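You operate a simulated robot arm through the tools that you are given. There is no shell and no other tool. Be economical: measure what you need, move in short steps, check, and stop when the job is done.

You are at the controls of a simulated robot arm. One attempt, no reset.

TASK
Run a basin of warm water up to the blue band.
Fine: plug in, dial on WARM before the tap runs; tap off and dial back on COLD at the end.

The check looks at the end state, three seconds after you hand in, the way a careful person would. Anything else that was tipped, shoved, dropped, spilled or broken makes it a failure.

THE ROBOT
A 7-joint arm with a two-finger parallel gripper, fixed in place. Base frame: the origin is at the foot of the arm, x ahead of it, y to its left, z up. Units: m, degrees, N and s.
With the tool pointing down near the work surface it reaches from about 0.3 to 0.7 m from the base axis. Its first joint turns from -66.0 to 66.0 degrees. Payload 1.57 kg.
Tool frame: the origin (TCP) lies between the finger pads and is the grasp point; the fingertips stand 0.03 m ahead of it; z points along the fingers, y is the line along which they close. Largest opening 0.11 m; finger width 0.024, thickness 0.012; the body of the gripper, 0.048 by 0.112 m, starts 0.078 m behind the TCP.
Orientation is told as [roll, pitch, yaw] about the base's x, y, z axes, in that order, counted from this pose: with the fingers straight down and closing along the base's y, the tool's x points along the base's -x, its y along +y and its z along -z.

THE INTERFACE
- The arm moves only by the tool drive_tool. Its argument "series" is a list of rows, each a list of 3 entries, a list of its own where there are three numbers: the shift along the tool's x, y, z in units of 30 mm (1.0 is 30 mm), then the turn, a rotation vector about the tool's x, y, z in units of 5 degrees (1.0 is 5 degrees), then the closure, from 0 (fully open) to 1 (shut). In form: [[[dx, dy, dz], [ax, ay, az], grip], ...]. A call has 1 to 20 rows; each row shifts and turns the commanded pose from where the row before left it, along the tool's axes as they then stand. A call with a number of a shift or a turn outside -1 to 1 is refused whole. A row lasts 0.2 s, in which the tool goes at most 0.05 m and 8.6 degrees; a call with a longer step from one row to the next is refused whole, and so is a gripper value outside its range. A pose out of reach is approached as far as the arm can. The call stops where the force on the tool passes 90 N (or 10 N more than at its start, if that is more) or the arm is blocked; 0.2 s more then pass. Each finger travels about 0.108 m/s and halts on what it meets, pressing with about 36 N; the grip force reading is that of the motor and also rises with nothing between the fingers. The clock runs only during rows and for 0.2 s after the last one: add rows that do not move to give the fingers time. It gives the time, the measured TCP pose, the force on the tool (base axes), the opening and the grip force at its end, in the units of the frame above (readings bear some noise).
- Cameras (640 x 400 px; columns grow to the right, rows downward): "scene" is fixed at [0.1576, -0.3873, 1.4006]; the picture's right is [0.84, -0.55, 0.00], its down [-0.33, -0.50, -0.80] and it looks along [0.44, 0.67, -0.60] (base axes); focal length 214 px, centre (320, 200). "wrist" rides on the gripper at [0.07, 0.016, -0.141] in the tool frame; the picture's right is [-0.23, 0.97, 0.00], its down [-0.86, -0.20, -0.48] and it looks along [-0.47, -0.11, 0.88] (tool axes); focal length 222 px, centre (320, 200).
- grab_frame(camera): a new picture of that camera. No time passes.
- measure_at(camera, pixels): for up to 12 pixels [column, row] of the newest picture of that camera ("zoom" is the newest enlarged one), the place [x, y, z] in the base frame of the surface seen there, good to about 0.002 m. No time passes.
- close_up(camera, box): a new picture of the part [left, top, right, bottom] of that camera's present view, enlarged. No time passes.
- hand_in(): hands the job in; it is judged then, once.

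Go step by step. Measure first, check grasps and placings, and put right what went wrong. The budget is 80 turns and 34 pictures, counting those below and the enlarged ones. Unless the task says otherwise, let go and move clear before handing in, and close with one line.

The tools are called after ">>>" by a JSON object that holds its "op" and its "data". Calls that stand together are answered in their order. drive_tool: Moves the arm, as the interface text tells. Its arguments: {"type":"object","properties":{"series":{"type":"array","items":{"type":"array"}}},"required":["series"]} The other tools are called the same way: grab_frame (camera) takes a picture; measure_at (camera, pixels) gives the place of the surface under pixels of a picture; close_up (camera, box) takes an enlarged picture of a part of a camera's view; hand_in () hands the job in.

At the start:

```text
t: 0.0
ee_pos: [0.4807, 0.0923, 1.2074]
ee_rot: [-0.1, 0.0, 0.0]
ft_force: [-0.6, -0.7, -0.7]
finger_gap: 0.11
gripper_force: 0.0
```

scene: 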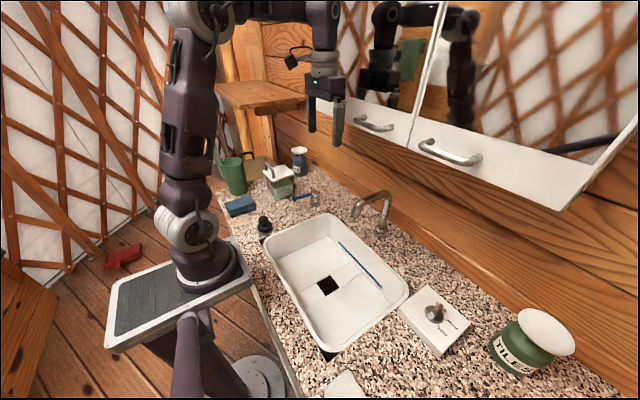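
wrist: 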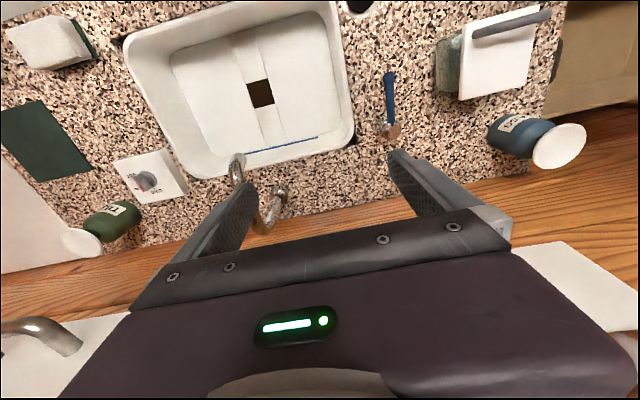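

The scene shows the basin with a square drain near (327,286), a dark plug-like item at (264,223), a dial box at (435,315), and a spout with a valve at (380,205). I'll enlarge these to identify the parts.

>>> {"op": "close_up", "data": {"camera": "scene", "box": [220, 140, 420, 265]}}

>>> {"op": "close_up", "data": {"camera": "scene", "box": [380, 270, 500, 345]}}

>>> {"op": "measure_at", "data": {"camera": "scene", "pixels": [[327, 286], [264, 218], [264, 229], [435, 314], [438, 306], [380, 230], [356, 212], [385, 193], [310, 197], [340, 245], [380, 287], [300, 290]]}}

```text
3.20 times, centred on (320, 202) of scene
```

zoom: 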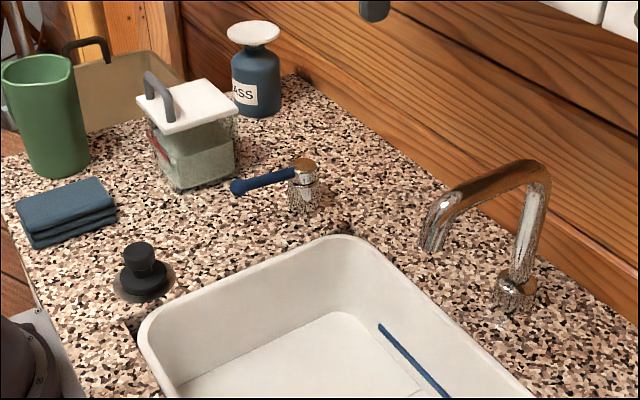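

```text
5.33 times, centred on (440, 308) of scene
```

zoom: 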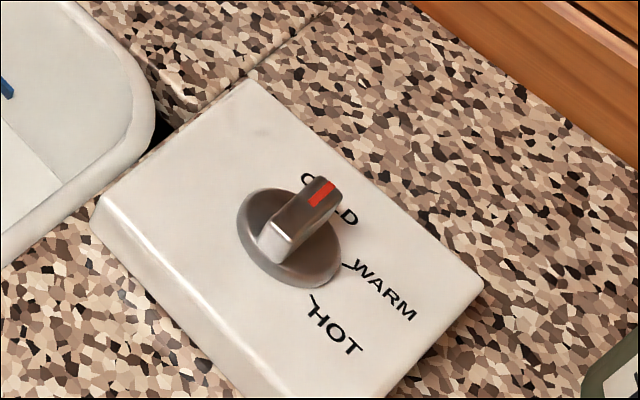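

```text
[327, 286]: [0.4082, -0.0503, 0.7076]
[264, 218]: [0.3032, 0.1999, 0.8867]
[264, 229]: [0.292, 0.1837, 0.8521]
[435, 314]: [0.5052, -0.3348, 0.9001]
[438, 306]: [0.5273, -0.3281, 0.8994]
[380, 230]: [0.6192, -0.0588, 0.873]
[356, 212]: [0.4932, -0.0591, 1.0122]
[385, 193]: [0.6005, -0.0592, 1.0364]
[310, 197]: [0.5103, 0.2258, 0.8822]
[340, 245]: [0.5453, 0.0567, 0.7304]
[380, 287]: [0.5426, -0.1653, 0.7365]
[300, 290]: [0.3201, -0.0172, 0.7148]
```

The plug is at (0.30,0.19), the lever tap at (0.51,0.226), and the dial at about (0.51,-0.33) pointing to COLD. I'll measure the dial and then the tap and drain in detail.

>>> {"op": "measure_at", "data": {"camera": "zoom", "pixels": [[325, 190], [290, 235], [270, 232], [275, 250], [300, 215], [245, 230], [336, 255], [290, 283], [345, 265], [313, 298], [120, 210], [380, 260]]}}

>>> {"op": "close_up", "data": {"camera": "scene", "box": [240, 180, 336, 240]}}

>>> {"op": "measure_at", "data": {"camera": "scene", "pixels": [[318, 291], [333, 278], [319, 283], [335, 288], [345, 290], [342, 242], [382, 288], [345, 265], [335, 225], [280, 240], [400, 295], [330, 345]]}}

```text
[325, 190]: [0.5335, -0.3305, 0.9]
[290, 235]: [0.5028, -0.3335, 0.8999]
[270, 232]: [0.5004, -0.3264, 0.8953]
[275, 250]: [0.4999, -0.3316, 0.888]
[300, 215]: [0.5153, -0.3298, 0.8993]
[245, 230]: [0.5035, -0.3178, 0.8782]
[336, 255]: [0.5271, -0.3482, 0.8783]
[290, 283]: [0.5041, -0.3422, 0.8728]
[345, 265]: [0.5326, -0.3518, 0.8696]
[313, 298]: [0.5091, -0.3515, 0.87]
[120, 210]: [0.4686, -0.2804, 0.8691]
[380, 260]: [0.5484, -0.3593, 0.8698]
```

```text
6.67 times, centred on (288, 210) of scene
```

zoom: 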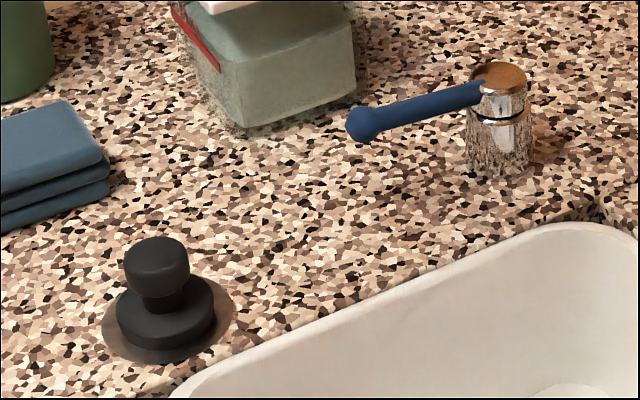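

```text
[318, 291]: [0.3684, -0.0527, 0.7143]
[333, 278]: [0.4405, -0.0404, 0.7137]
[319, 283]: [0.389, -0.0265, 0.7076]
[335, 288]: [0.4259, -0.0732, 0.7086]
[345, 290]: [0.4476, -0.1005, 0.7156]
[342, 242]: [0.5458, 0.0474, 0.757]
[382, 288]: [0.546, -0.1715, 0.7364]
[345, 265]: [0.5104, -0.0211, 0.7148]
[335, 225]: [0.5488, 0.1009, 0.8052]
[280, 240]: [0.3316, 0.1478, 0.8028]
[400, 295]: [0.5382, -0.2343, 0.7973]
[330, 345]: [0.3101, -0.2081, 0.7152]
```

Next I measure the plug and lever in this zoom, plus enlarge the basin for the drain and band.

>>> {"op": "measure_at", "data": {"camera": "zoom", "pixels": [[157, 250], [130, 262], [186, 262], [157, 285], [160, 330], [212, 318], [120, 318], [362, 125], [420, 105], [475, 90], [503, 75], [500, 160]]}}

>>> {"op": "close_up", "data": {"camera": "scene", "box": [260, 205, 420, 305]}}

```text
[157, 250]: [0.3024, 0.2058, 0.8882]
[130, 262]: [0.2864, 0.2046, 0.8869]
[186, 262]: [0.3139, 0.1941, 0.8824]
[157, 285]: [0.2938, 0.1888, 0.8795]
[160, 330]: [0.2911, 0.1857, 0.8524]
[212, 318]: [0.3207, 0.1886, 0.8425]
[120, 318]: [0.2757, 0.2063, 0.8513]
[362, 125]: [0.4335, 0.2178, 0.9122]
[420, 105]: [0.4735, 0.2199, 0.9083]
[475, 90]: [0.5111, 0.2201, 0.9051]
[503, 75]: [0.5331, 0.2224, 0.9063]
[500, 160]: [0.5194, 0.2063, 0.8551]
```

```text
4.00 times, centred on (340, 255) of scene
```

zoom: 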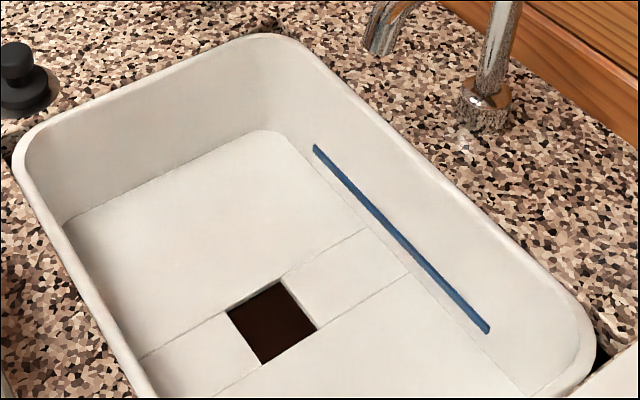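

>>> {"op": "measure_at", "data": {"camera": "zoom", "pixels": [[225, 313], [281, 279], [320, 330], [262, 367], [315, 145], [314, 151], [400, 233], [398, 241], [489, 325], [486, 333], [270, 40], [40, 150]]}}

```text
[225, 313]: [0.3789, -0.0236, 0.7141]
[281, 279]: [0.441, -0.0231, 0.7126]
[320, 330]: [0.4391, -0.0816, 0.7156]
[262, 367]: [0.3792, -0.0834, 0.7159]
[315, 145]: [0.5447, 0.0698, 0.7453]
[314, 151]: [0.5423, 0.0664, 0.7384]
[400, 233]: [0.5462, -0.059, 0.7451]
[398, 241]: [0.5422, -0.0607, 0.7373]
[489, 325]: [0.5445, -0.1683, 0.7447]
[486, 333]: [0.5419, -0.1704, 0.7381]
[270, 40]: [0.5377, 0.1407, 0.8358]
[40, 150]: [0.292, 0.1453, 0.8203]
```

The drain is a 6 cm square centred near (0.410,-0.053) with the floor at 0.715. The band runs from z 0.738 to 0.745. I'll move above the plug at about (0.301,0.204).

>>> {"op": "drive_tool", "data": {"series": [[[0.752, 0.461, 0.65], [0, 0, 0], 0], [[0.752, 0.461, 0.65], [0, 0, 0], 0], [[0.752, 0.461, 0.65], [0, 0, 0], 0], [[0.752, 0.461, 0.65], [0, 0, 0], 0], [[0.752, 0.461, 0.65], [0, 0, 0], 0], [[0.752, 0.461, 0.65], [0, 0, 0], 0], [[0.752, 0.461, 0.65], [0, 0, 0], 0], [[0.752, 0.461, 0.65], [0, 0, 0], 0], [[0, 0, 0], [0, 0, 0], 0.3]]}}

>>> {"op": "grab_frame", "data": {"camera": "wrist"}}

```text
t: 2.0
ee_pos: [0.2995, 0.2004, 1.0503]
ee_rot: [0.0, 0.0, 0.1]
ft_force: [-0.7, 0.5, -0.8]
finger_gap: 0.0772
gripper_force: 0.0
```

```text
27 pictures are left
```

wrist: 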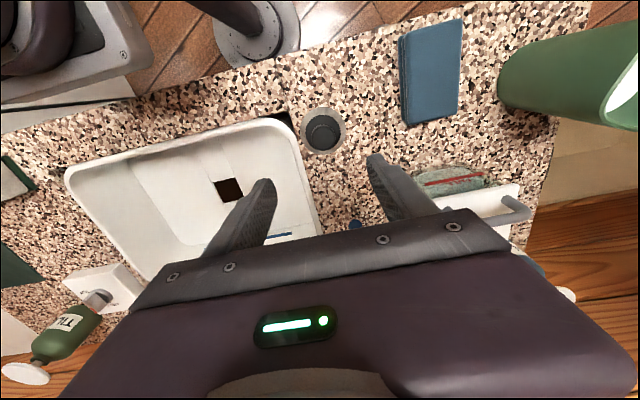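

The plug is at (323,132) in the wrist view. I'll measure its knob and disc.

>>> {"op": "measure_at", "data": {"camera": "wrist", "pixels": [[324, 136], [315, 136], [333, 136], [324, 127], [324, 144], [306, 130], [340, 130], [322, 113], [322, 150], [301, 130], [345, 130], [322, 108]]}}

>>> {"op": "close_up", "data": {"camera": "wrist", "box": [284, 107, 364, 157]}}

```text
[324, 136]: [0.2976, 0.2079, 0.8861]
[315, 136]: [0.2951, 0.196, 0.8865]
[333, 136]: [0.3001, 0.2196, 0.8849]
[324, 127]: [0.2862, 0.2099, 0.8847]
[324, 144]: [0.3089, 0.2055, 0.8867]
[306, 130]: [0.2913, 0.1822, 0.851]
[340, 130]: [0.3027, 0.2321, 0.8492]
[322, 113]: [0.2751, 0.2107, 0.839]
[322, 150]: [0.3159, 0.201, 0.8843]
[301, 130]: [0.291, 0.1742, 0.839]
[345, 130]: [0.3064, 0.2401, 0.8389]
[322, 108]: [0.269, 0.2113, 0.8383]
```

```text
8.00 times, centred on (324, 132) of wrist
```

zoom: 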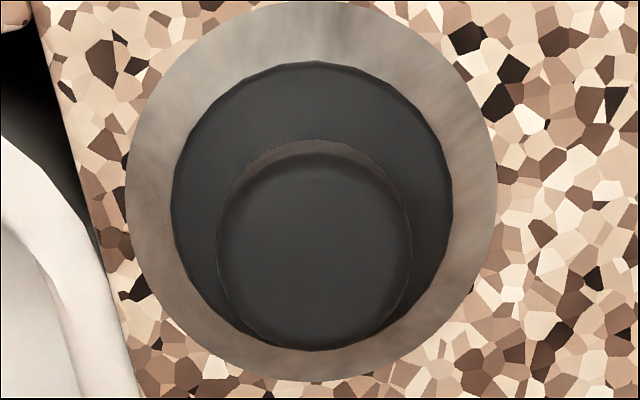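

The knob centre is (0.300,0.2075), about 32 mm wide with its top at 0.886, and the flange top is at 0.851. I'll descend to TCP z 0.886 and close.

>>> {"op": "drive_tool", "data": {"series": [[[0, 0.237, 0.9], [0, 0, 0], 0.3], [[0, 0, 0.9], [0, 0, 0], 0.3], [[0, 0, 0.9], [0, 0, 0], 0.3], [[0, 0, 0.9], [0, 0, 0], 0.3], [[0, 0, 0.9], [0, 0, 0], 0.3], [[0, 0, 0.97], [0, 0, 0], 0.3], [[0, 0, 0], [0, 0, 0], 0.3], [[0, 0, 0], [0, 0, 0], 1], [[0, 0, 0], [0, 0, 0], 1], [[0, 0, 0], [0, 0, 0], 1]]}}

```text
t: 4.2
ee_pos: [0.2983, 0.2086, 0.8865]
ee_rot: [0.0, 0.0, 0.0]
ft_force: [0.8, -0.2, 0.3]
finger_gap: 0.033
gripper_force: 35.5
```

The plug is gripped (gap 0.033). I'll lift it and carry it over the drain.

>>> {"op": "drive_tool", "data": {"series": [[[0, 0, -0.8], [0, 0, 0], 1], [[0, 0, -0.8], [0, 0, 0], 1], [[0, 0, -0.8], [0, 0, 0], 1], [[-0.458, -1, 0], [0, 0, 0], 1], [[-0.458, -1, 0], [0, 0, 0], 1], [[-0.458, -1, 0], [0, 0, 0], 1], [[-0.458, -1, 0], [0, 0, 0], 1], [[-0.458, -1, 0], [0, 0, 0], 1], [[-0.458, -1, 0], [0, 0, 0], 1], [[-0.458, -1, 0], [0, 0, 0], 1], [[-0.458, -1, 0], [0, 0, 0], 1], [[0, -0.72, 0], [0, 0, 0], 1], [[0, 0, 0], [0, 0, 0], 1]]}}

>>> {"op": "grab_frame", "data": {"camera": "scene"}}

>>> {"op": "grab_frame", "data": {"camera": "wrist"}}

```text
t: 7.0
ee_pos: [0.4087, -0.0532, 0.9608]
ee_rot: [0.1, 0.1, 0.1]
ft_force: [-0.3, -0.5, -0.7]
finger_gap: 0.0333
gripper_force: 35.9
```

```text
25 pictures are left
```

scene: 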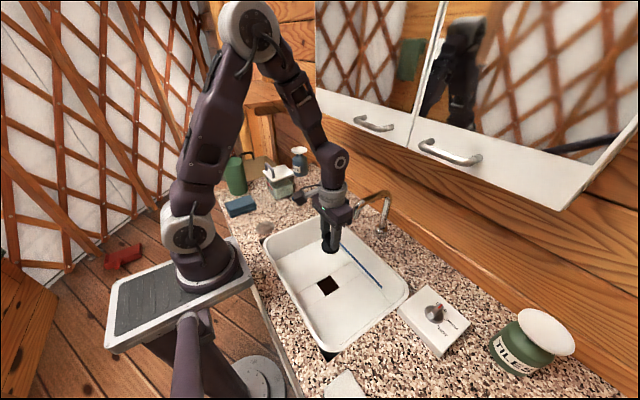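

```text
24 pictures are left
```

wrist: 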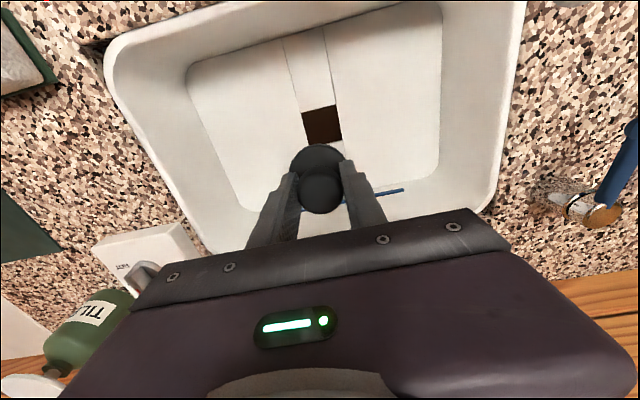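

The plug is over the drain. Before lowering I check wrist-to-spout clearance by measuring the wrist's right-hand edges and the spout tip.

>>> {"op": "measure_at", "data": {"camera": "scene", "pixels": [[345, 196], [352, 205], [345, 165], [348, 155], [342, 185], [357, 207], [360, 216], [340, 210], [335, 150], [365, 198]]}}

```text
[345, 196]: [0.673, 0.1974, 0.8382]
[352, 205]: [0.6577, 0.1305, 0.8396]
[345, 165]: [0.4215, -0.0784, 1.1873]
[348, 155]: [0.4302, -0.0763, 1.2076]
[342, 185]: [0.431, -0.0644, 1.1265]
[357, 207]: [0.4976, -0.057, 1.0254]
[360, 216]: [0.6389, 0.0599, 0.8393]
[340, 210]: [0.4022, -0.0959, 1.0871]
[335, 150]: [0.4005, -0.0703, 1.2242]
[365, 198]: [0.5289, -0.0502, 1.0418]
```

There is about 4 cm of clearance to the spout tip at x≈0.49. I'll lower to just above the seat.

>>> {"op": "drive_tool", "data": {"series": [[[0, 0, 0.9], [0, 0, 0], 1], [[0, 0, 0.9], [0, 0, 0], 1], [[0, 0, 0.9], [0, 0, 0], 1], [[0, 0, 0.9], [0, 0, 0], 1], [[0, 0, 0.9], [0, 0, 0], 1], [[0, 0, 0.9], [0, 0, 0], 1], [[0, 0, 0.6], [0, 0, 0], 1], [[0, 0, 0], [0, 0, 0], 1]]}}

>>> {"op": "close_up", "data": {"camera": "scene", "box": [272, 240, 384, 310]}}

>>> {"op": "close_up", "data": {"camera": "wrist", "box": [240, 80, 400, 180]}}

```text
t: 8.8
ee_pos: [0.4102, -0.0529, 0.7795]
ee_rot: [0.0, 0.0, -0.1]
ft_force: [-0.5, -0.5, -0.1]
finger_gap: 0.0331
gripper_force: 36.4
```

```text
5.71 times, centred on (328, 275) of scene
```

zoom: 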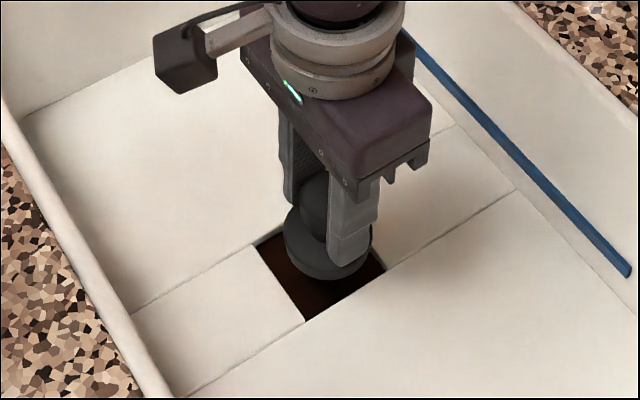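

```text
4.00 times, centred on (320, 130) of wrist
```

zoom: 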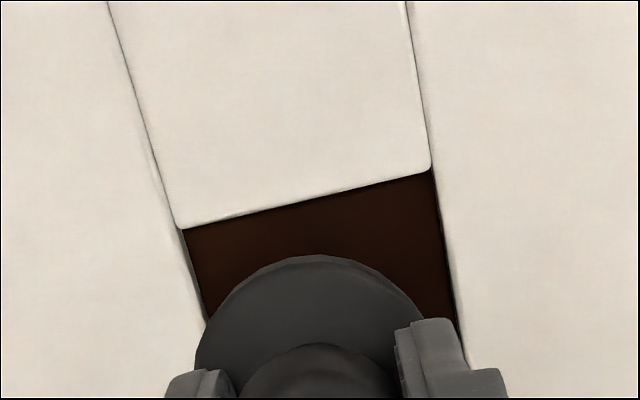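

The plug is centred within the hole outline. I'll lower in small steps to contact.

>>> {"op": "drive_tool", "data": {"series": [[[0.05, 0, 0.25], [0, 0, 0], 1], [[0, 0, 0.25], [0, 0, 0], 1], [[0, 0, 0.17], [0, 0, 0], 1], [[0, 0, 0], [0, 0, 0], 1]]}}

```text
t: 9.8
ee_pos: [0.4086, -0.0536, 0.76]
ee_rot: [0.1, -0.2, 0.1]
ft_force: [0.0, 2.7, 20.5]
finger_gap: 0.0332
gripper_force: 35.6
```

The force reads 20 N up at z 0.760, so the plug has touched something. I'll check visually.

>>> {"op": "close_up", "data": {"camera": "scene", "box": [296, 255, 360, 295]}}

>>> {"op": "measure_at", "data": {"camera": "zoom", "pixels": [[250, 230], [300, 260], [350, 270], [200, 260], [280, 320], [380, 300]]}}

```text
10.00 times, centred on (328, 275) of scene
```

zoom: 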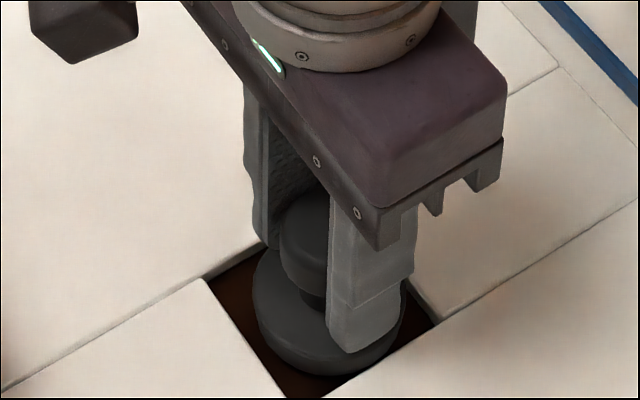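

```text
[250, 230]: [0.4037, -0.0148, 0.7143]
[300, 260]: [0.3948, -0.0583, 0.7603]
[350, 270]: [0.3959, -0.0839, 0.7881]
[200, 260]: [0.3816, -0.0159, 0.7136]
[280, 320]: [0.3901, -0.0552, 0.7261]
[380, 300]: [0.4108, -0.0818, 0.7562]
```

The plug is inside the hole opening and resting on the seat. I'll press gently a bit more to see if it moves.

>>> {"op": "drive_tool", "data": {"series": [[[0, 0, 0.1], [0, 0, 0], 1], [[0, 0, 0.1], [0, 0, 0], 1], [[0, 0, 0], [0, 0, 0], 1]]}}

```text
t: 10.5
ee_pos: [0.409, -0.0508, 0.757]
ee_rot: [0.3, -0.2, 0.2]
ft_force: [-4.3, 8.4, 37.6]
finger_gap: 0.0331
gripper_force: 36.1
stopped in row 3: the force on the tool passed its limit (the readings are from after the stop); the commanded pose is now the measured one
```

It went down to 0.757 and hit a firm stop. I'll release, rise and look.

>>> {"op": "drive_tool", "data": {"series": [[[0, 0, -0.05], [0, 0, 0], 0.35], [[0, 0, 0], [0, 0, 0], 0.35], [[0, 0, 0], [0, 0, 0], 0.35], [[0, 0, -0.8], [0, 0, 0], 0.35], [[0, 0, -0.9], [0, 0, 0], 0.35], [[0, 0, -0.9], [0, 0, 0], 0.35], [[0, 0, -0.9], [0, 0, 0], 0.35], [[0, 0, -0.9], [0, 0, 0], 0.35], [[0, 0, 0], [0, 0, 0], 0.35]]}}

>>> {"op": "close_up", "data": {"camera": "wrist", "box": [240, 80, 400, 180]}}

>>> {"op": "measure_at", "data": {"camera": "wrist", "pixels": [[320, 120]]}}

```text
t: 12.5
ee_pos: [0.4099, -0.0494, 0.8894]
ee_rot: [0.3, -0.1, 0.3]
ft_force: [0.0, 0.1, 0.2]
finger_gap: 0.0714
gripper_force: 0.1
```

```text
4.00 times, centred on (320, 130) of wrist
```

zoom: 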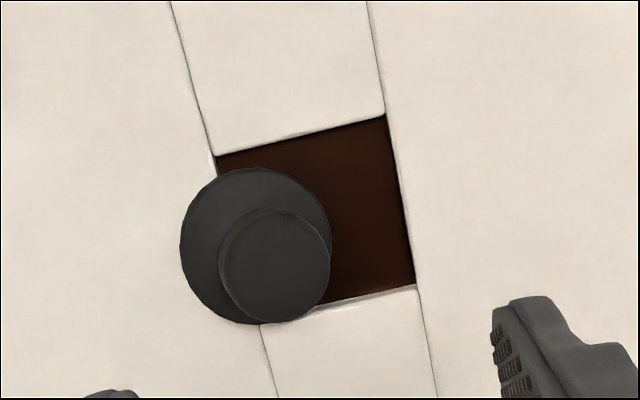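

```text
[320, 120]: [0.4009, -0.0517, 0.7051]
```

The plug ended up overlapping the -y edge of the hole. I'll measure its position.

>>> {"op": "measure_at", "data": {"camera": "zoom", "pixels": [[274, 265], [225, 265], [325, 265], [274, 215], [274, 318], [190, 240], [255, 175], [200, 300], [217, 157], [384, 114], [416, 287], [350, 200]]}}

>>> {"op": "close_up", "data": {"camera": "scene", "box": [296, 260, 360, 300]}}

```text
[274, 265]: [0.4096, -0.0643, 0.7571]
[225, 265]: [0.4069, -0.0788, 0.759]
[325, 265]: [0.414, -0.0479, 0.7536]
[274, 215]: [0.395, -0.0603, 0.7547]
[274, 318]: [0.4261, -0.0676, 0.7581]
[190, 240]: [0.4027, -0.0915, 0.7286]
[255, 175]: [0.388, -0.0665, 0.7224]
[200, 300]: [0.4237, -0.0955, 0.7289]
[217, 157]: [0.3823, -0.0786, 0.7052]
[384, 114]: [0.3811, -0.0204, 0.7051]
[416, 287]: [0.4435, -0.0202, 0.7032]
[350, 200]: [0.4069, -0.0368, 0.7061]
```

```text
10.00 times, centred on (328, 280) of scene
```

zoom: 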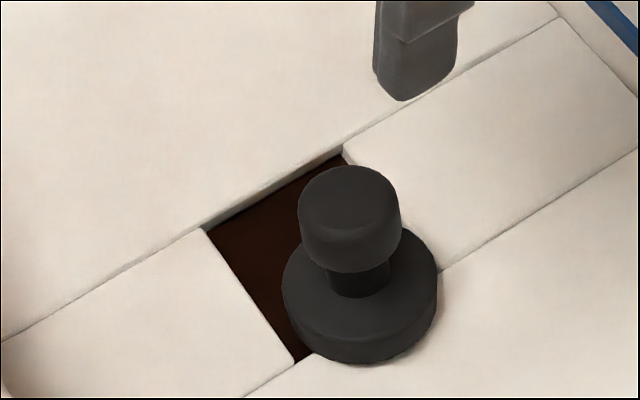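

The plug is tilted on the -y edge, which needs about 1 cm of +y. I'll measure the floor seams, which line up with the hole edges, for a precise centre.

>>> {"op": "measure_at", "data": {"camera": "wrist", "pixels": [[288.2, 100], [334.2, 95], [307.5, 170], [346.7, 165], [340.5, 130], [342, 130], [294, 118], [336.5, 107], [315, 113], [330, 153.5], [322, 155], [342, 151]]}}

>>> {"op": "measure_at", "data": {"camera": "zoom", "pixels": [[270, 190], [200, 228], [150, 257], [310, 166], [440, 272], [500, 236], [270, 381], [250, 293], [343, 155], [294, 363]]}}

```text
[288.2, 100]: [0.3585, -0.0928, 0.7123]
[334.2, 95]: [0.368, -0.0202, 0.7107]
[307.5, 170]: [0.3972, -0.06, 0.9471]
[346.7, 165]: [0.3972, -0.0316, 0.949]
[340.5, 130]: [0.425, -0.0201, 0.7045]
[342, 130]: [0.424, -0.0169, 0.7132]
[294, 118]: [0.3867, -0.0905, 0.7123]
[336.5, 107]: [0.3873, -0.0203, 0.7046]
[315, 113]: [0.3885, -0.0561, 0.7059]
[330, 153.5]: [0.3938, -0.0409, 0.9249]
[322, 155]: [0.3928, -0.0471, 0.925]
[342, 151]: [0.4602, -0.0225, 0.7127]
```

```text
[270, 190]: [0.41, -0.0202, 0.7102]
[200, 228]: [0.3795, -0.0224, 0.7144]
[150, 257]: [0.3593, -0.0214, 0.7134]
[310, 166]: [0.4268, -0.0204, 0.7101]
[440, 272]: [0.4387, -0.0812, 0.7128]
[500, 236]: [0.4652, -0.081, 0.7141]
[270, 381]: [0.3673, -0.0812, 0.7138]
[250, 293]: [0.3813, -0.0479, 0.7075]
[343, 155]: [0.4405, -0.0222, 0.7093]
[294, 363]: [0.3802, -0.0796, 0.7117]
```

The hole centre is refined to (0.411,-0.0507) with 61 mm sides. I'll regrasp the knob at (0.410,-0.064), which also squares it up, then lift it slightly.

>>> {"op": "drive_tool", "data": {"series": [[[0, -0.487, 0.8], [0, 0, 0], 0.35], [[0, 0, 0.9], [0, 0, 0], 0.35], [[0, 0, 0.9], [0, 0, 0], 0.35], [[0, 0, 0.9], [0, 0, 0], 0.35], [[0, 0, 0.7], [0, 0, 0], 0.35], [[0, 0, 0], [0, 0, 0], 0.35], [[0, 0, 0], [0, 0, 0], 1], [[0, 0, 0], [0, 0, 0], 1], [[0, 0, 0], [0, 0, 0], 1], [[0, 0, -0.5], [0, 0, 0], 1], [[0, 0, -0.5], [0, 0, 0], 1], [[0, 0, 0], [0, 0, 0], 1]]}}

>>> {"op": "close_up", "data": {"camera": "scene", "box": [296, 255, 360, 295]}}

>>> {"op": "close_up", "data": {"camera": "wrist", "box": [260, 110, 388, 190]}}

```text
t: 15.1
ee_pos: [0.4102, -0.0659, 0.7934]
ee_rot: [0.2, 0.0, 0.2]
ft_force: [0.7, -0.3, -0.7]
finger_gap: 0.0334
gripper_force: 36.6
```

```text
10.00 times, centred on (328, 275) of scene
```

zoom: 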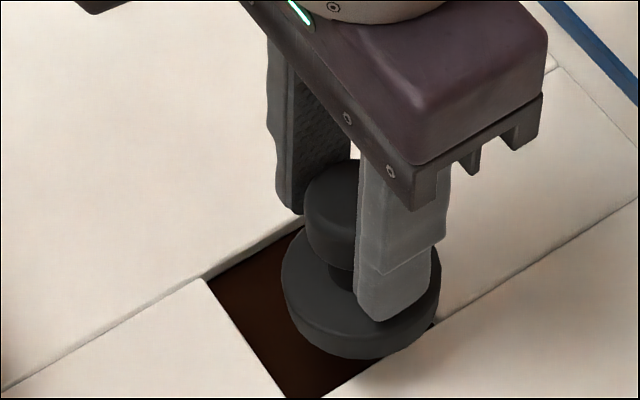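

```text
5.00 times, centred on (324, 150) of wrist
```

zoom: 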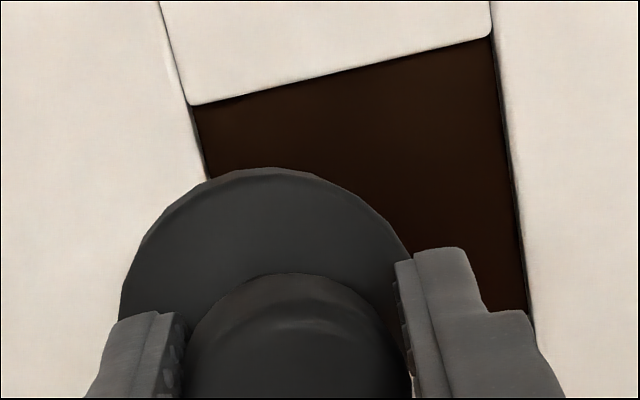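

The plug may be slightly tilted in the grip, so I'll measure the flange top and knob.

>>> {"op": "measure_at", "data": {"camera": "wrist", "pixels": [[286, 170], [290, 160], [300, 150], [313, 146], [330, 150], [338, 158], [300, 160], [313, 158], [325, 158], [308, 185], [335, 185], [320, 180]]}}

>>> {"op": "measure_at", "data": {"camera": "scene", "pixels": [[325, 283], [326, 286], [330, 286], [328, 288], [335, 288], [338, 286], [328, 275], [330, 279]]}}

```text
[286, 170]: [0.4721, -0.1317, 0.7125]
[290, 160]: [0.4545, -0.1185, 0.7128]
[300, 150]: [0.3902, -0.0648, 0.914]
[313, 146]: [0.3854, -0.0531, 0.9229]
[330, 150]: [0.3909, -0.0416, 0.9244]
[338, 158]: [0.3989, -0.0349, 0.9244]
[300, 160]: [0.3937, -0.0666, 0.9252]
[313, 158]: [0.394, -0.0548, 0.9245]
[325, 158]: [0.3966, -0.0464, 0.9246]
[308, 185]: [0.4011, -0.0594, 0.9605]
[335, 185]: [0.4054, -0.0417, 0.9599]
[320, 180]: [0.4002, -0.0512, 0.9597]
```

```text
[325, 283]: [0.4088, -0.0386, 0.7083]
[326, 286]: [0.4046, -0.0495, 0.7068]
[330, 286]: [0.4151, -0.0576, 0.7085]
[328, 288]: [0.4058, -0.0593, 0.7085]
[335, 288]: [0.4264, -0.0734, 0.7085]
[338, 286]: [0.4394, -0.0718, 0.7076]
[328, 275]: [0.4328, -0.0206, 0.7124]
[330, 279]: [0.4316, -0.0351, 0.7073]
```

Full-camera measurements refer to older frames, so I'll use the current zoom instead.

>>> {"op": "measure_at", "data": {"camera": "zoom", "pixels": [[130, 290], [150, 240], [200, 195], [265, 172], [340, 195], [390, 245], [405, 265], [265, 230], [200, 360], [390, 360], [300, 300], [300, 380]]}}

```text
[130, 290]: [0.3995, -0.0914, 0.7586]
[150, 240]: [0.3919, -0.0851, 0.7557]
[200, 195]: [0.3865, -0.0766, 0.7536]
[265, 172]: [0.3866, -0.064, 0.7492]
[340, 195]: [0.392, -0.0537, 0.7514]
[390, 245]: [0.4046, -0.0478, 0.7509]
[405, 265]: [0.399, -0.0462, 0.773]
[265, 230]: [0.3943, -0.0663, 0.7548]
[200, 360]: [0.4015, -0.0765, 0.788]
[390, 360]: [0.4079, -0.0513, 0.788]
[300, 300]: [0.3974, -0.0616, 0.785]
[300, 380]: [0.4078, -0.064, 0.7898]
```

The plug is tilted about 9° in the grip (-y side high). I'll shift it +13 mm in y, rotate the tool to level it, and recheck.

>>> {"op": "drive_tool", "data": {"series": [[[-0.03, 0.45, 0], [0, 0, 0], 1], [[0, 0, 0], [-0.9, 0, 0], 1], [[0, 0, 0], [-0.9, 0, 0], 1], [[0, 0, 0], [0, 0, 0], 1]]}}

>>> {"op": "close_up", "data": {"camera": "wrist", "box": [260, 110, 388, 190]}}

>>> {"op": "measure_at", "data": {"camera": "zoom", "pixels": [[130, 290], [150, 240], [200, 195], [265, 172], [340, 195], [390, 245], [265, 230], [210, 360], [380, 360], [300, 300]]}}

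```text
t: 16.1
ee_pos: [0.411, -0.0519, 0.7928]
ee_rot: [9.3, -0.2, 0.4]
ft_force: [-0.2, -0.4, -0.8]
finger_gap: 0.0331
gripper_force: 36.3
```

```text
5.00 times, centred on (324, 150) of wrist
```

zoom: 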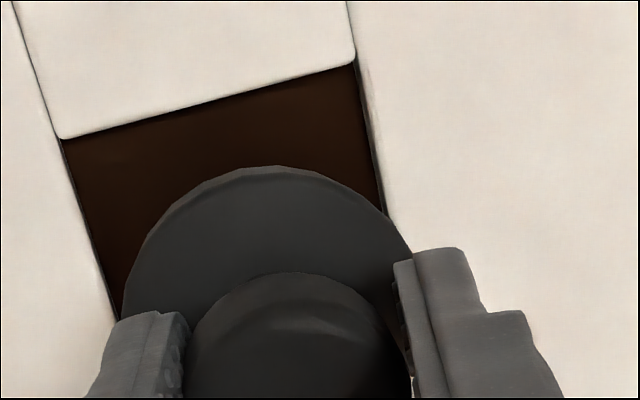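

```text
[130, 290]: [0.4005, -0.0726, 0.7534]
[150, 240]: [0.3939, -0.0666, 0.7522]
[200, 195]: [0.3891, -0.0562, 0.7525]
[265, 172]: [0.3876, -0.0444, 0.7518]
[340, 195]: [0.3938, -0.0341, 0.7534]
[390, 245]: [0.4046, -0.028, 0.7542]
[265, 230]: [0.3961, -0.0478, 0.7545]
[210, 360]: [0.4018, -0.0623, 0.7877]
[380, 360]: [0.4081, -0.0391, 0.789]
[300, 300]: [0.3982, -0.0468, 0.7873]
```

The plug is now level with its flange centred at about (0.4125,-0.0507). I'll lower it straight down in base z.

>>> {"op": "drive_tool", "data": {"series": [[[0.03, -0.0486, 0.296], [0, 0, 0], 1], [[0, -0.0486, 0.296], [0, 0, 0], 1], [[0, -0.0324, 0.197], [0, 0, 0], 1], [[0, -0.0162, 0.0987], [0, 0, 0], 1], [[0, 0, 0], [0, 0, 0], 1]]}}

>>> {"op": "close_up", "data": {"camera": "wrist", "box": [260, 110, 388, 190]}}

```text
t: 17.3
ee_pos: [0.4108, -0.0517, 0.7653]
ee_rot: [9.2, -0.2, 0.2]
ft_force: [0.2, 0.6, 0.2]
finger_gap: 0.033
gripper_force: 36.3
```

```text
5.00 times, centred on (324, 150) of wrist
```

zoom: 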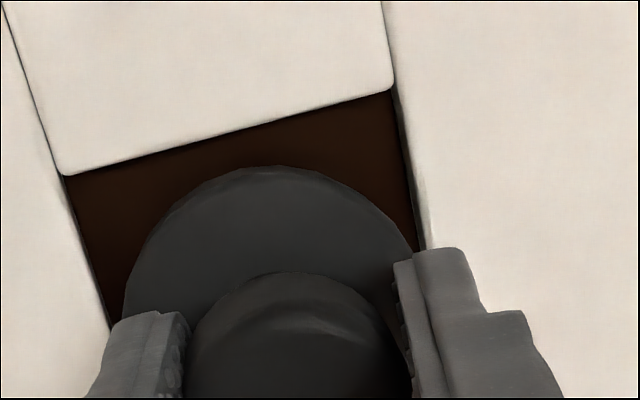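

It is well centred at floor level. I'll continue down in 2 mm steps.

>>> {"op": "drive_tool", "data": {"series": [[[0, -0.0108, 0.066], [0, 0, 0], 1], [[0, -0.0108, 0.066], [0, 0, 0], 1], [[0, -0.0054, 0.033], [0, 0, 0], 1], [[0, 0, 0], [0, 0, 0], 1]]}}

```text
t: 18.3
ee_pos: [0.4087, -0.0526, 0.7625]
ee_rot: [9.2, -0.3, 0.2]
ft_force: [0.0, -0.6, -0.5]
finger_gap: 0.033
gripper_force: 35.4
```

There is no contact yet, so I'll go a little further.

>>> {"op": "drive_tool", "data": {"series": [[[0, -0.0108, 0.066], [0, 0, 0], 1], [[0, -0.0054, 0.033], [0, 0, 0], 1], [[0, 0, 0], [0, 0, 0], 1]]}}

>>> {"op": "close_up", "data": {"camera": "scene", "box": [296, 255, 360, 295]}}

```text
t: 19.1
ee_pos: [0.41, -0.0524, 0.7571]
ee_rot: [9.1, -0.2, 0.3]
ft_force: [-0.3, 0.2, -0.5]
finger_gap: 0.0332
gripper_force: 35.3
```

```text
10.00 times, centred on (328, 275) of scene
```

zoom: 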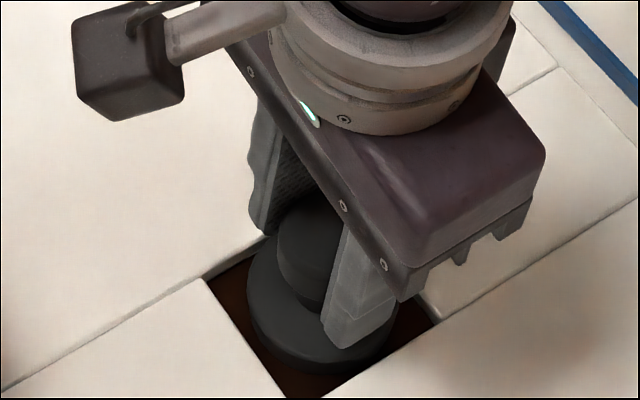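

Going down a few more millimetres to contact.

>>> {"op": "drive_tool", "data": {"series": [[[0, -0.0054, 0.033], [0, 0, 0], 1], [[0, -0.0054, 0.033], [0, 0, 0], 1], [[0, -0.0054, 0.033], [0, 0, 0], 1], [[0, 0, 0], [0, 0, 0], 1]]}}

```text
t: 20.1
ee_pos: [0.4102, -0.0516, 0.7551]
ee_rot: [9.1, -0.3, 0.2]
ft_force: [0.5, 15.2, 54.1]
finger_gap: 0.0331
gripper_force: 36.6
```

The plug is seated with a firm 54 N reaction. I'll release just a bit, rise straight, then level the tool.

>>> {"op": "drive_tool", "data": {"series": [[[0, 0.005, -0.04], [0, 0, 0], 0.55], [[0, 0, 0], [0, 0, 0], 0.55], [[0, 0, 0], [0, 0, 0], 0.55], [[0, 0.0486, -0.296], [0, 0, 0], 0.55], [[0, 0.0972, -0.59], [0, 0, 0], 0.55], [[0, 0.13, -0.79], [0, 0, 0], 0.55], [[0, 0.13, -0.79], [0, 0, 0], 0.55], [[0, 0, -0.9], [0.9, 0, 0], 0.55], [[0, 0, -0.9], [0.9, 0, 0], 0.55], [[0, 0, 0], [0, 0, 0], 0.35]]}}

>>> {"op": "close_up", "data": {"camera": "scene", "box": [296, 260, 360, 300]}}

>>> {"op": "measure_at", "data": {"camera": "zoom", "pixels": [[275, 230], [320, 260], [300, 230], [260, 300], [340, 330]]}}

```text
t: 22.3
ee_pos: [0.4097, -0.0596, 0.8844]
ee_rot: [0.1, -0.1, 0.2]
ft_force: [0.4, 0.0, 0.7]
finger_gap: 0.0717
gripper_force: 0.1
```

```text
10.00 times, centred on (328, 280) of scene
```

zoom: 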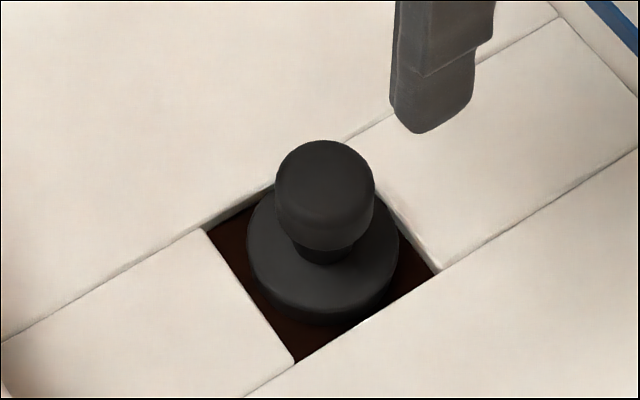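

```text
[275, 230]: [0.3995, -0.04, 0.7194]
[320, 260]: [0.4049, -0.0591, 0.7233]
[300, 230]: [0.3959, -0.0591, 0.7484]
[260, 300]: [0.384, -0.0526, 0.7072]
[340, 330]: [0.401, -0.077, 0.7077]
```

The plug is in the recess. I'll check its levelness with a few more flange points from the same zoom.

>>> {"op": "measure_at", "data": {"camera": "zoom", "pixels": [[265, 215], [260, 250], [285, 275], [320, 285], [360, 280], [385, 250], [385, 230], [325, 170], [290, 190], [360, 190], [325, 150], [325, 195]]}}

```text
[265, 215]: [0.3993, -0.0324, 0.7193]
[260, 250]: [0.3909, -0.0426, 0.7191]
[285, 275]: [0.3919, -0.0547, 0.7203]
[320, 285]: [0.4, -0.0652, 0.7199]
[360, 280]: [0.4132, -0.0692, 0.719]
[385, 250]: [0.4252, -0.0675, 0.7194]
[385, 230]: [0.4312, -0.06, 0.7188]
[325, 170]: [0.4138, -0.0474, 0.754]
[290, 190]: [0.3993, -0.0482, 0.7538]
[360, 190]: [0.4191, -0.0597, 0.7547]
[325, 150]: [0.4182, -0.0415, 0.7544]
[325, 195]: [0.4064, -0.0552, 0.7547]
```

The plug sits level at 0.7195, centred in the recess. Next is the dial: I'll move above it, clear of the spout.

>>> {"op": "drive_tool", "data": {"series": [[[0, -1, -0.9], [0, 0, 0], 0.4], [[0, -1, -0.9], [0, 0, 0], 0.4], [[0, -1, -0.9], [0, 0, 0], 0.4], [[-0.6, -1, -0.9], [0, 0, 0], 0.4], [[-0.6, -1, -0.5], [0, 0, 0], 0.4], [[-0.6, -1, 0], [0, 0, 0], 0.4], [[-0.6, -1, 0], [0, 0, 0], 0.4], [[-0.6, -1, 0], [0, 0, 0], 0.4], [[-0.6, -1, 0], [0, 0, 0], 0.4], [[0, 0, 0], [0, 0, 0], 0.4]]}}

>>> {"op": "grab_frame", "data": {"camera": "wrist"}}

```text
t: 24.5
ee_pos: [0.5177, -0.3293, 1.0062]
ee_rot: [0.1, -0.1, 0.3]
ft_force: [0.0, -0.7, 0.2]
finger_gap: 0.0662
gripper_force: 0.1
```

```text
12 pictures are left
```

wrist: 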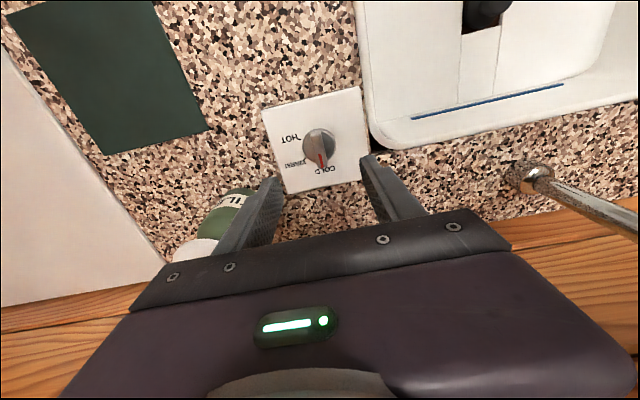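

>>> {"op": "close_up", "data": {"camera": "wrist", "box": [256, 90, 384, 170]}}

>>> {"op": "measure_at", "data": {"camera": "wrist", "pixels": [[318, 133], [320, 149], [323, 163], [303, 147], [335, 147], [319, 128]]}}

```text
5.00 times, centred on (320, 130) of wrist
```

zoom: 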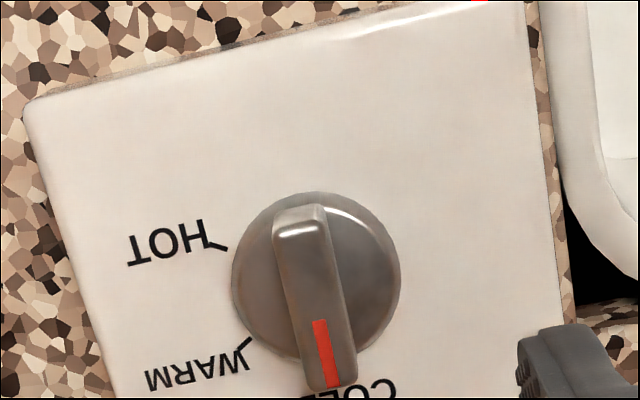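

```text
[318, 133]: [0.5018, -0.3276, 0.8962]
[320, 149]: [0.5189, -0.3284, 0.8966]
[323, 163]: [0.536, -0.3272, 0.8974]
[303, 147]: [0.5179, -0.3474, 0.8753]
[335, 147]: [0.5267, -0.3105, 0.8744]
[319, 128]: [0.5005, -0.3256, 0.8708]
```

Now I measure the dial's disc edges, bar corners and marks precisely in the zoom.

>>> {"op": "measure_at", "data": {"camera": "zoom", "pixels": [[280, 215], [320, 212], [300, 232], [312, 380], [350, 375], [280, 300], [338, 300], [240, 275], [395, 260], [247, 343], [222, 247], [210, 243]]}}

```text
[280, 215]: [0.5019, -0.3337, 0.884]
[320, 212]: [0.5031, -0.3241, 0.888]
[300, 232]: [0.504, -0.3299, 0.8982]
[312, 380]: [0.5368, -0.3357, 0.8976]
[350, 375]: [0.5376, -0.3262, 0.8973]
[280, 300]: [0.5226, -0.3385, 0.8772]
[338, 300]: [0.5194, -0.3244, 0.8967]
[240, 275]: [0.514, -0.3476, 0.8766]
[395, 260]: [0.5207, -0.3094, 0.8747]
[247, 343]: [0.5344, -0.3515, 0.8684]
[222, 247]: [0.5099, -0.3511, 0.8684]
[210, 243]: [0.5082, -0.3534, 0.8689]
```

The dial axis is at about (0.5185,-0.330), COLD is at 0° and WARM is about 54° clockwise. I'll descend and grip the bar.

>>> {"op": "drive_tool", "data": {"series": [[[-0.03, -0.02, 0.8], [0, 0, 0], 0.4], [[0, 0, 0.8], [0, 0, 0], 0.4], [[0, 0, 0.8], [0, 0, 0], 0.4], [[0, 0, 0.8], [0, 0, 0], 0.4], [[0, 0, 0], [0, 0, 0], 1], [[0, 0, 0], [0, 0, 0], 1], [[0, 0, 0], [0, 0, 0], 1], [[0, 0, 0], [0, 0, 0], 1]]}}

```text
t: 26.3
ee_pos: [0.5179, -0.3287, 0.9098]
ee_rot: [0.1, -0.2, 0.2]
ft_force: [1.0, -3.6, -4.6]
finger_gap: 0.0123
gripper_force: 29.3
```

The bar is gripped (gap 12 mm). I'll rotate 54° clockwise (tool +z).

>>> {"op": "drive_tool", "data": {"series": [[[0, 0, 0], [0, 0, 1], 1], [[0, 0, 0], [0, 0, 1], 1], [[0, 0, 0], [0, 0, 1], 1], [[0, 0, 0], [0, 0, 1], 1], [[0, 0, 0], [0, 0, 1], 1], [[0, 0, 0], [0, 0, 1], 1], [[0, 0, 0], [0, 0, 1], 1], [[0, 0, 0], [0, 0, 1], 1], [[0, 0, 0], [0, 0, 1], 1], [[0, 0, 0], [0, 0, 1], 1], [[0, 0, 0], [0, 0, 0.9], 1], [[0, 0, 0], [0, 0, 0], 1]]}}

```text
t: 28.9
ee_pos: [0.5182, -0.3287, 0.9098]
ee_rot: [0.2, 0.2, -54.3]
ft_force: [-4.7, 4.5, -22.6]
finger_gap: 0.0125
gripper_force: 29.5
```

Rotated to -54.3°. I'll release, rise and check the pointer.

>>> {"op": "drive_tool", "data": {"series": [[[0, 0, 0], [0, 0, 0], 0.5], [[0, 0, 0], [0, 0, 0], 0.5], [[0, 0, 0], [0, 0, 0], 0.5], [[0, 0, -0.8], [0, 0, 0], 0.5], [[0, 0, -0.8], [0, 0, 0], 0.5], [[0, 0, -0.8], [0, 0, 0], 0.5], [[0, 0, -0.8], [0, 0, 0], 0.5], [[0, 0, -0.4], [0, 0, 0], 0.5], [[0, 0, 0], [0, 0, 0], 0.5]]}}

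>>> {"op": "close_up", "data": {"camera": "scene", "box": [390, 280, 486, 340]}}

```text
t: 30.9
ee_pos: [0.5193, -0.3292, 1.0192]
ee_rot: [0.1, 0.0, -54.3]
ft_force: [-0.4, -0.6, -1.4]
finger_gap: 0.0549
gripper_force: 0.0
```

```text
6.67 times, centred on (438, 310) of scene
```

zoom: 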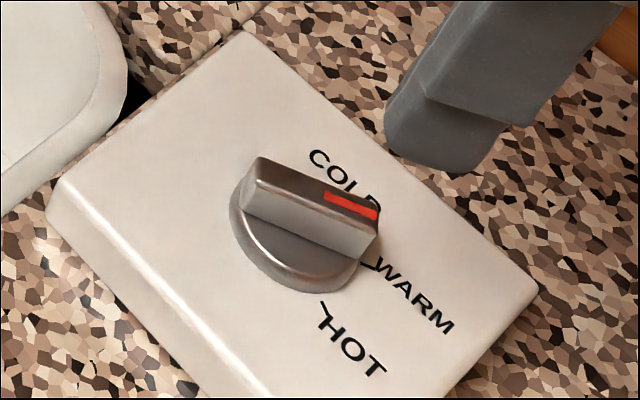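

The pointer is at the WARM tick. I'll verify the angle numerically.

>>> {"op": "measure_at", "data": {"camera": "zoom", "pixels": [[260, 170], [372, 213], [335, 198], [370, 265], [378, 270], [325, 312], [270, 185]]}}

```text
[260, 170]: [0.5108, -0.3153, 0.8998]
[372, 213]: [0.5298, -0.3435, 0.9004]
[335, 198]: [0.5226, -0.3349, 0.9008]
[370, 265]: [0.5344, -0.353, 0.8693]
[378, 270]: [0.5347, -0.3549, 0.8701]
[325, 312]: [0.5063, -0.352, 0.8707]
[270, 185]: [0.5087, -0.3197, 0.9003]
```

The pointer bearing is -56° and matches WARM. I'll raise, unwind the yaw, then travel over to the tap lever at z≈1.15.

>>> {"op": "drive_tool", "data": {"series": [[[0, 0, -0.4], [0, 0, -0.987], 0.5], [[0, 0, -0.4], [0, 0, -0.987], 0.5], [[0, 0, -0.4], [0, 0, -0.987], 0.5], [[0, 0, -0.4], [0, 0, -0.987], 0.5], [[0, 0, -0.4], [0, 0, -0.987], 0.5], [[0, 0, -0.4], [0, 0, -0.987], 0.5], [[0, 0, -0.4], [0, 0, -0.987], 0.5], [[0, 0, -0.4], [0, 0, -0.987], 0.5], [[0, 0, -0.4], [0, 0, -0.987], 0.5], [[0, 0, -0.4], [0, 0, -0.987], 0.5], [[0, 0, -0.4], [0, 0, -0.987], 0.5]]}}

>>> {"op": "drive_tool", "data": {"series": [[[0.8, 1, 0], [0, 0, 0], 0.5], [[0.8, 1, 0], [0, 0, 0], 0.5], [[0.8, 1, 0], [0, 0, 0], 0.5], [[0.6, 1, 0], [0, 0, 0], 0.5], [[0, 1, 0], [0, 0, 0], 0.5], [[0, 1, 0], [0, 0, 0], 0.5], [[0, 1, 0], [0, 0, 0], 0.5], [[0, 1, 0], [0, 0, 0], 0.5], [[0, 1, 0], [0, 0, 0], 0.5], [[0, 1, 0], [0, 0, 0], 0.5], [[0, 1, 0], [0, 0, 0], 0.5], [[0, 1, 0], [0, 0, 0], 0.5], [[0, 1, 0], [0, 0, 0], 0.5], [[0, 1, 0], [0, 0, 0], 0.5], [[0, 1, 0], [0, 0, 0], 0.5], [[0, 1, 0], [0, 0, 0], 0.5], [[0, 1, 0], [0, 0, 0], 0.5], [[0, 1, 0.9], [0, 0, 0], 0.5], [[0, 0, 0.9], [0, 0, 0], 0.5], [[0, 0, 0], [0, 0, 0], 0.5]]}}

>>> {"op": "grab_frame", "data": {"camera": "wrist"}}

```text
t: 33.3
ee_pos: [0.5179, -0.3303, 1.1443]
ee_rot: [0.5, 0.4, -1.4]
ft_force: [0.0, 0.4, 0.7]
finger_gap: 0.0551
gripper_force: 0.0
out of reach, approached as far as the arm can: row 11
```

```text
t: 37.5
ee_pos: [0.4304, 0.2119, 1.0912]
ee_rot: [0.2, -0.2, -0.1]
ft_force: [0.3, 0.3, 0.4]
finger_gap: 0.0548
gripper_force: 0.0
```

```text
9 pictures are left
```

wrist: 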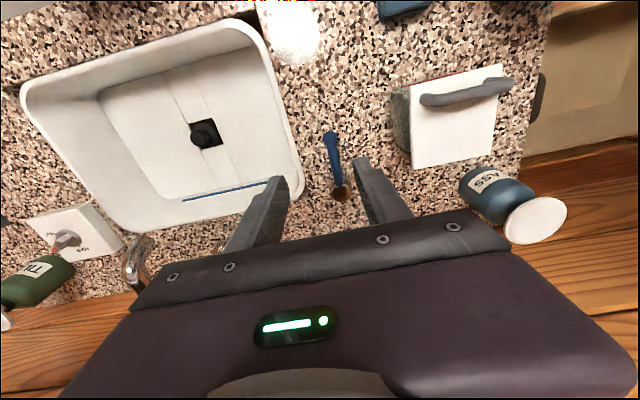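

I'm above the lever now. I'll measure the lever's tip, pivot and neighbours on this frame.

>>> {"op": "measure_at", "data": {"camera": "wrist", "pixels": [[329, 136], [333, 155], [336, 173], [339, 190], [341, 198], [400, 150], [400, 110], [412, 160], [440, 100], [325, 134]]}}

```text
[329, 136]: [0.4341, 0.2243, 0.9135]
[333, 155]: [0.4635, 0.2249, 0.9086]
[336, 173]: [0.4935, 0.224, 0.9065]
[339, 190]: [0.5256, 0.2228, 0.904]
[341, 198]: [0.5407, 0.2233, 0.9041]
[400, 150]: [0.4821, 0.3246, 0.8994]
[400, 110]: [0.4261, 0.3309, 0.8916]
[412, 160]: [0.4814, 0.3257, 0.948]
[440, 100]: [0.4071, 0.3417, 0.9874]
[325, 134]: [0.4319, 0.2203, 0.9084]
```

The lever runs along x from pivot (0.527,0.223) to its tip (0.433,0.223) at z≈0.91. I'll come down straddling it near the tip and grip it to feel which way it gives.

>>> {"op": "drive_tool", "data": {"series": [[[-0.487, 0.37, 0.9], [0, 0, 0], 0.5], [[0, 0, 0.9], [0, 0, 0], 0.5], [[0, 0, 0.9], [0, 0, 0], 0.5], [[0, 0, 0.9], [0, 0, 0], 0.5], [[0, 0, 0.9], [0, 0, 0], 0.5], [[0, 0, 0.9], [0, 0, 0], 0.5], [[0, 0, 0.47], [0, 0, 0], 0.5], [[0, 0, 0], [0, 0, 0], 0.75], [[0, 0, 0], [0, 0, 0], 0.75]]}}

```text
t: 39.5
ee_pos: [0.4426, 0.2224, 0.9154]
ee_rot: [0.2, -0.2, 0.0]
ft_force: [0.8, -1.6, 1.1]
finger_gap: 0.0276
gripper_force: 0.0
```

The fingers straddle the lever without contact. I'll nudge toward -y and read the force.

>>> {"op": "drive_tool", "data": {"series": [[[0, -0.2, 0], [0, 0, 0], 0.75], [[0, -0.1, 0], [0, 0, 0], 0.75], [[0, -0.1, 0], [0, 0, 0], 0.75], [[0, 0, 0], [0, 0, 0], 0.75]]}}

```text
t: 40.5
ee_pos: [0.4438, 0.2104, 0.917]
ee_rot: [0.1, -0.3, -0.1]
ft_force: [-0.1, 0.4, 0.6]
finger_gap: 0.0274
gripper_force: 0.2
```

There is no resistance after 12 mm, so I'll go a little further and then look.

>>> {"op": "drive_tool", "data": {"series": [[[0, -0.2, 0], [0, 0, 0], 0.75], [[0, -0.13, 0], [0, 0, 0], 0.75], [[0, 0, 0], [0, 0, 0], 0.75]]}}

>>> {"op": "grab_frame", "data": {"camera": "scene"}}

```text
t: 41.3
ee_pos: [0.4422, 0.2011, 0.9169]
ee_rot: [0.2, -0.2, 0.0]
ft_force: [0.5, 0.0, -0.1]
finger_gap: 0.0276
gripper_force: 0.1
```

```text
8 pictures are left
```

scene: 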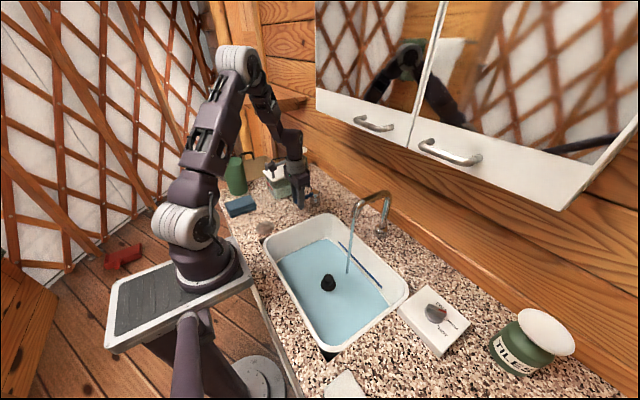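

Water is running and already covers the floor, and the clock is stopped between calls. I'll measure the water level.

>>> {"op": "measure_at", "data": {"camera": "scene", "pixels": [[310, 270], [300, 290], [345, 310], [365, 300], [330, 250], [290, 260], [355, 262], [330, 320]]}}

```text
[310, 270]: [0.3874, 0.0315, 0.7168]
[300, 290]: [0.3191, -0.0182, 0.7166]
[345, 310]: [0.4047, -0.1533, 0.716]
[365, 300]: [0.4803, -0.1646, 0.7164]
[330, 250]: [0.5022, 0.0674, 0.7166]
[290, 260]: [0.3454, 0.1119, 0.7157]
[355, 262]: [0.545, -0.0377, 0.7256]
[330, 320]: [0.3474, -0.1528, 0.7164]
```

The level is about 0.7165, against a target of 0.738–0.745. I'll hold for 3 s at this opening and measure again.

>>> {"op": "drive_tool", "data": {"series": [[[0, 0, 0], [0, 0, 0], 0.75], [[0, 0, 0], [0, 0, 0], 0.75], [[0, 0, 0], [0, 0, 0], 0.75], [[0, 0, 0], [0, 0, 0], 0.75], [[0, 0, 0], [0, 0, 0], 0.75], [[0, 0, 0], [0, 0, 0], 0.75], [[0, 0, 0], [0, 0, 0], 0.75], [[0, 0, 0], [0, 0, 0], 0.75], [[0, 0, 0], [0, 0, 0], 0.75], [[0, 0, 0], [0, 0, 0], 0.75], [[0, 0, 0], [0, 0, 0], 0.75], [[0, 0, 0], [0, 0, 0], 0.75], [[0, 0, 0], [0, 0, 0], 0.75], [[0, 0, 0], [0, 0, 0], 0.75]]}}

>>> {"op": "close_up", "data": {"camera": "scene", "box": [260, 180, 420, 280]}}

>>> {"op": "measure_at", "data": {"camera": "zoom", "pixels": [[200, 360], [160, 300], [250, 300], [120, 340], [300, 380], [260, 250], [180, 380], [220, 330], [140, 57], [175, 80], [200, 60], [190, 70]]}}

```text
t: 44.3
ee_pos: [0.442, 0.2011, 0.9168]
ee_rot: [0.2, -0.2, 0.0]
ft_force: [0.0, 0.4, -0.2]
finger_gap: 0.0277
gripper_force: 0.1
```

```text
4.00 times, centred on (340, 230) of scene
```

zoom: 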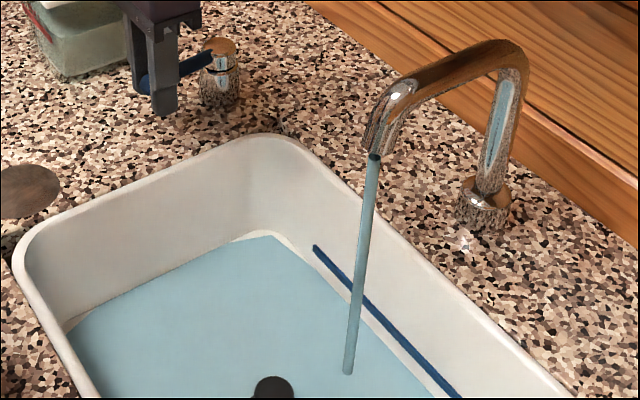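

```text
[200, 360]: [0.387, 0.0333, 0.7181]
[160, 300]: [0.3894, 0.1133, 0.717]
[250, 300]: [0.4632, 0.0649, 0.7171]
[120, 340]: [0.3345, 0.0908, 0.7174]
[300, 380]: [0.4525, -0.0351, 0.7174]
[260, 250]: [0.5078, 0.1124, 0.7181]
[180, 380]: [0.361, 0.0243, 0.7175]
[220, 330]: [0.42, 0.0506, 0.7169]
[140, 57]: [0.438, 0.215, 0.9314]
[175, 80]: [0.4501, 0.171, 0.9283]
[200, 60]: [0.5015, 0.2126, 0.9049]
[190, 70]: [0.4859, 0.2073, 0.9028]
```

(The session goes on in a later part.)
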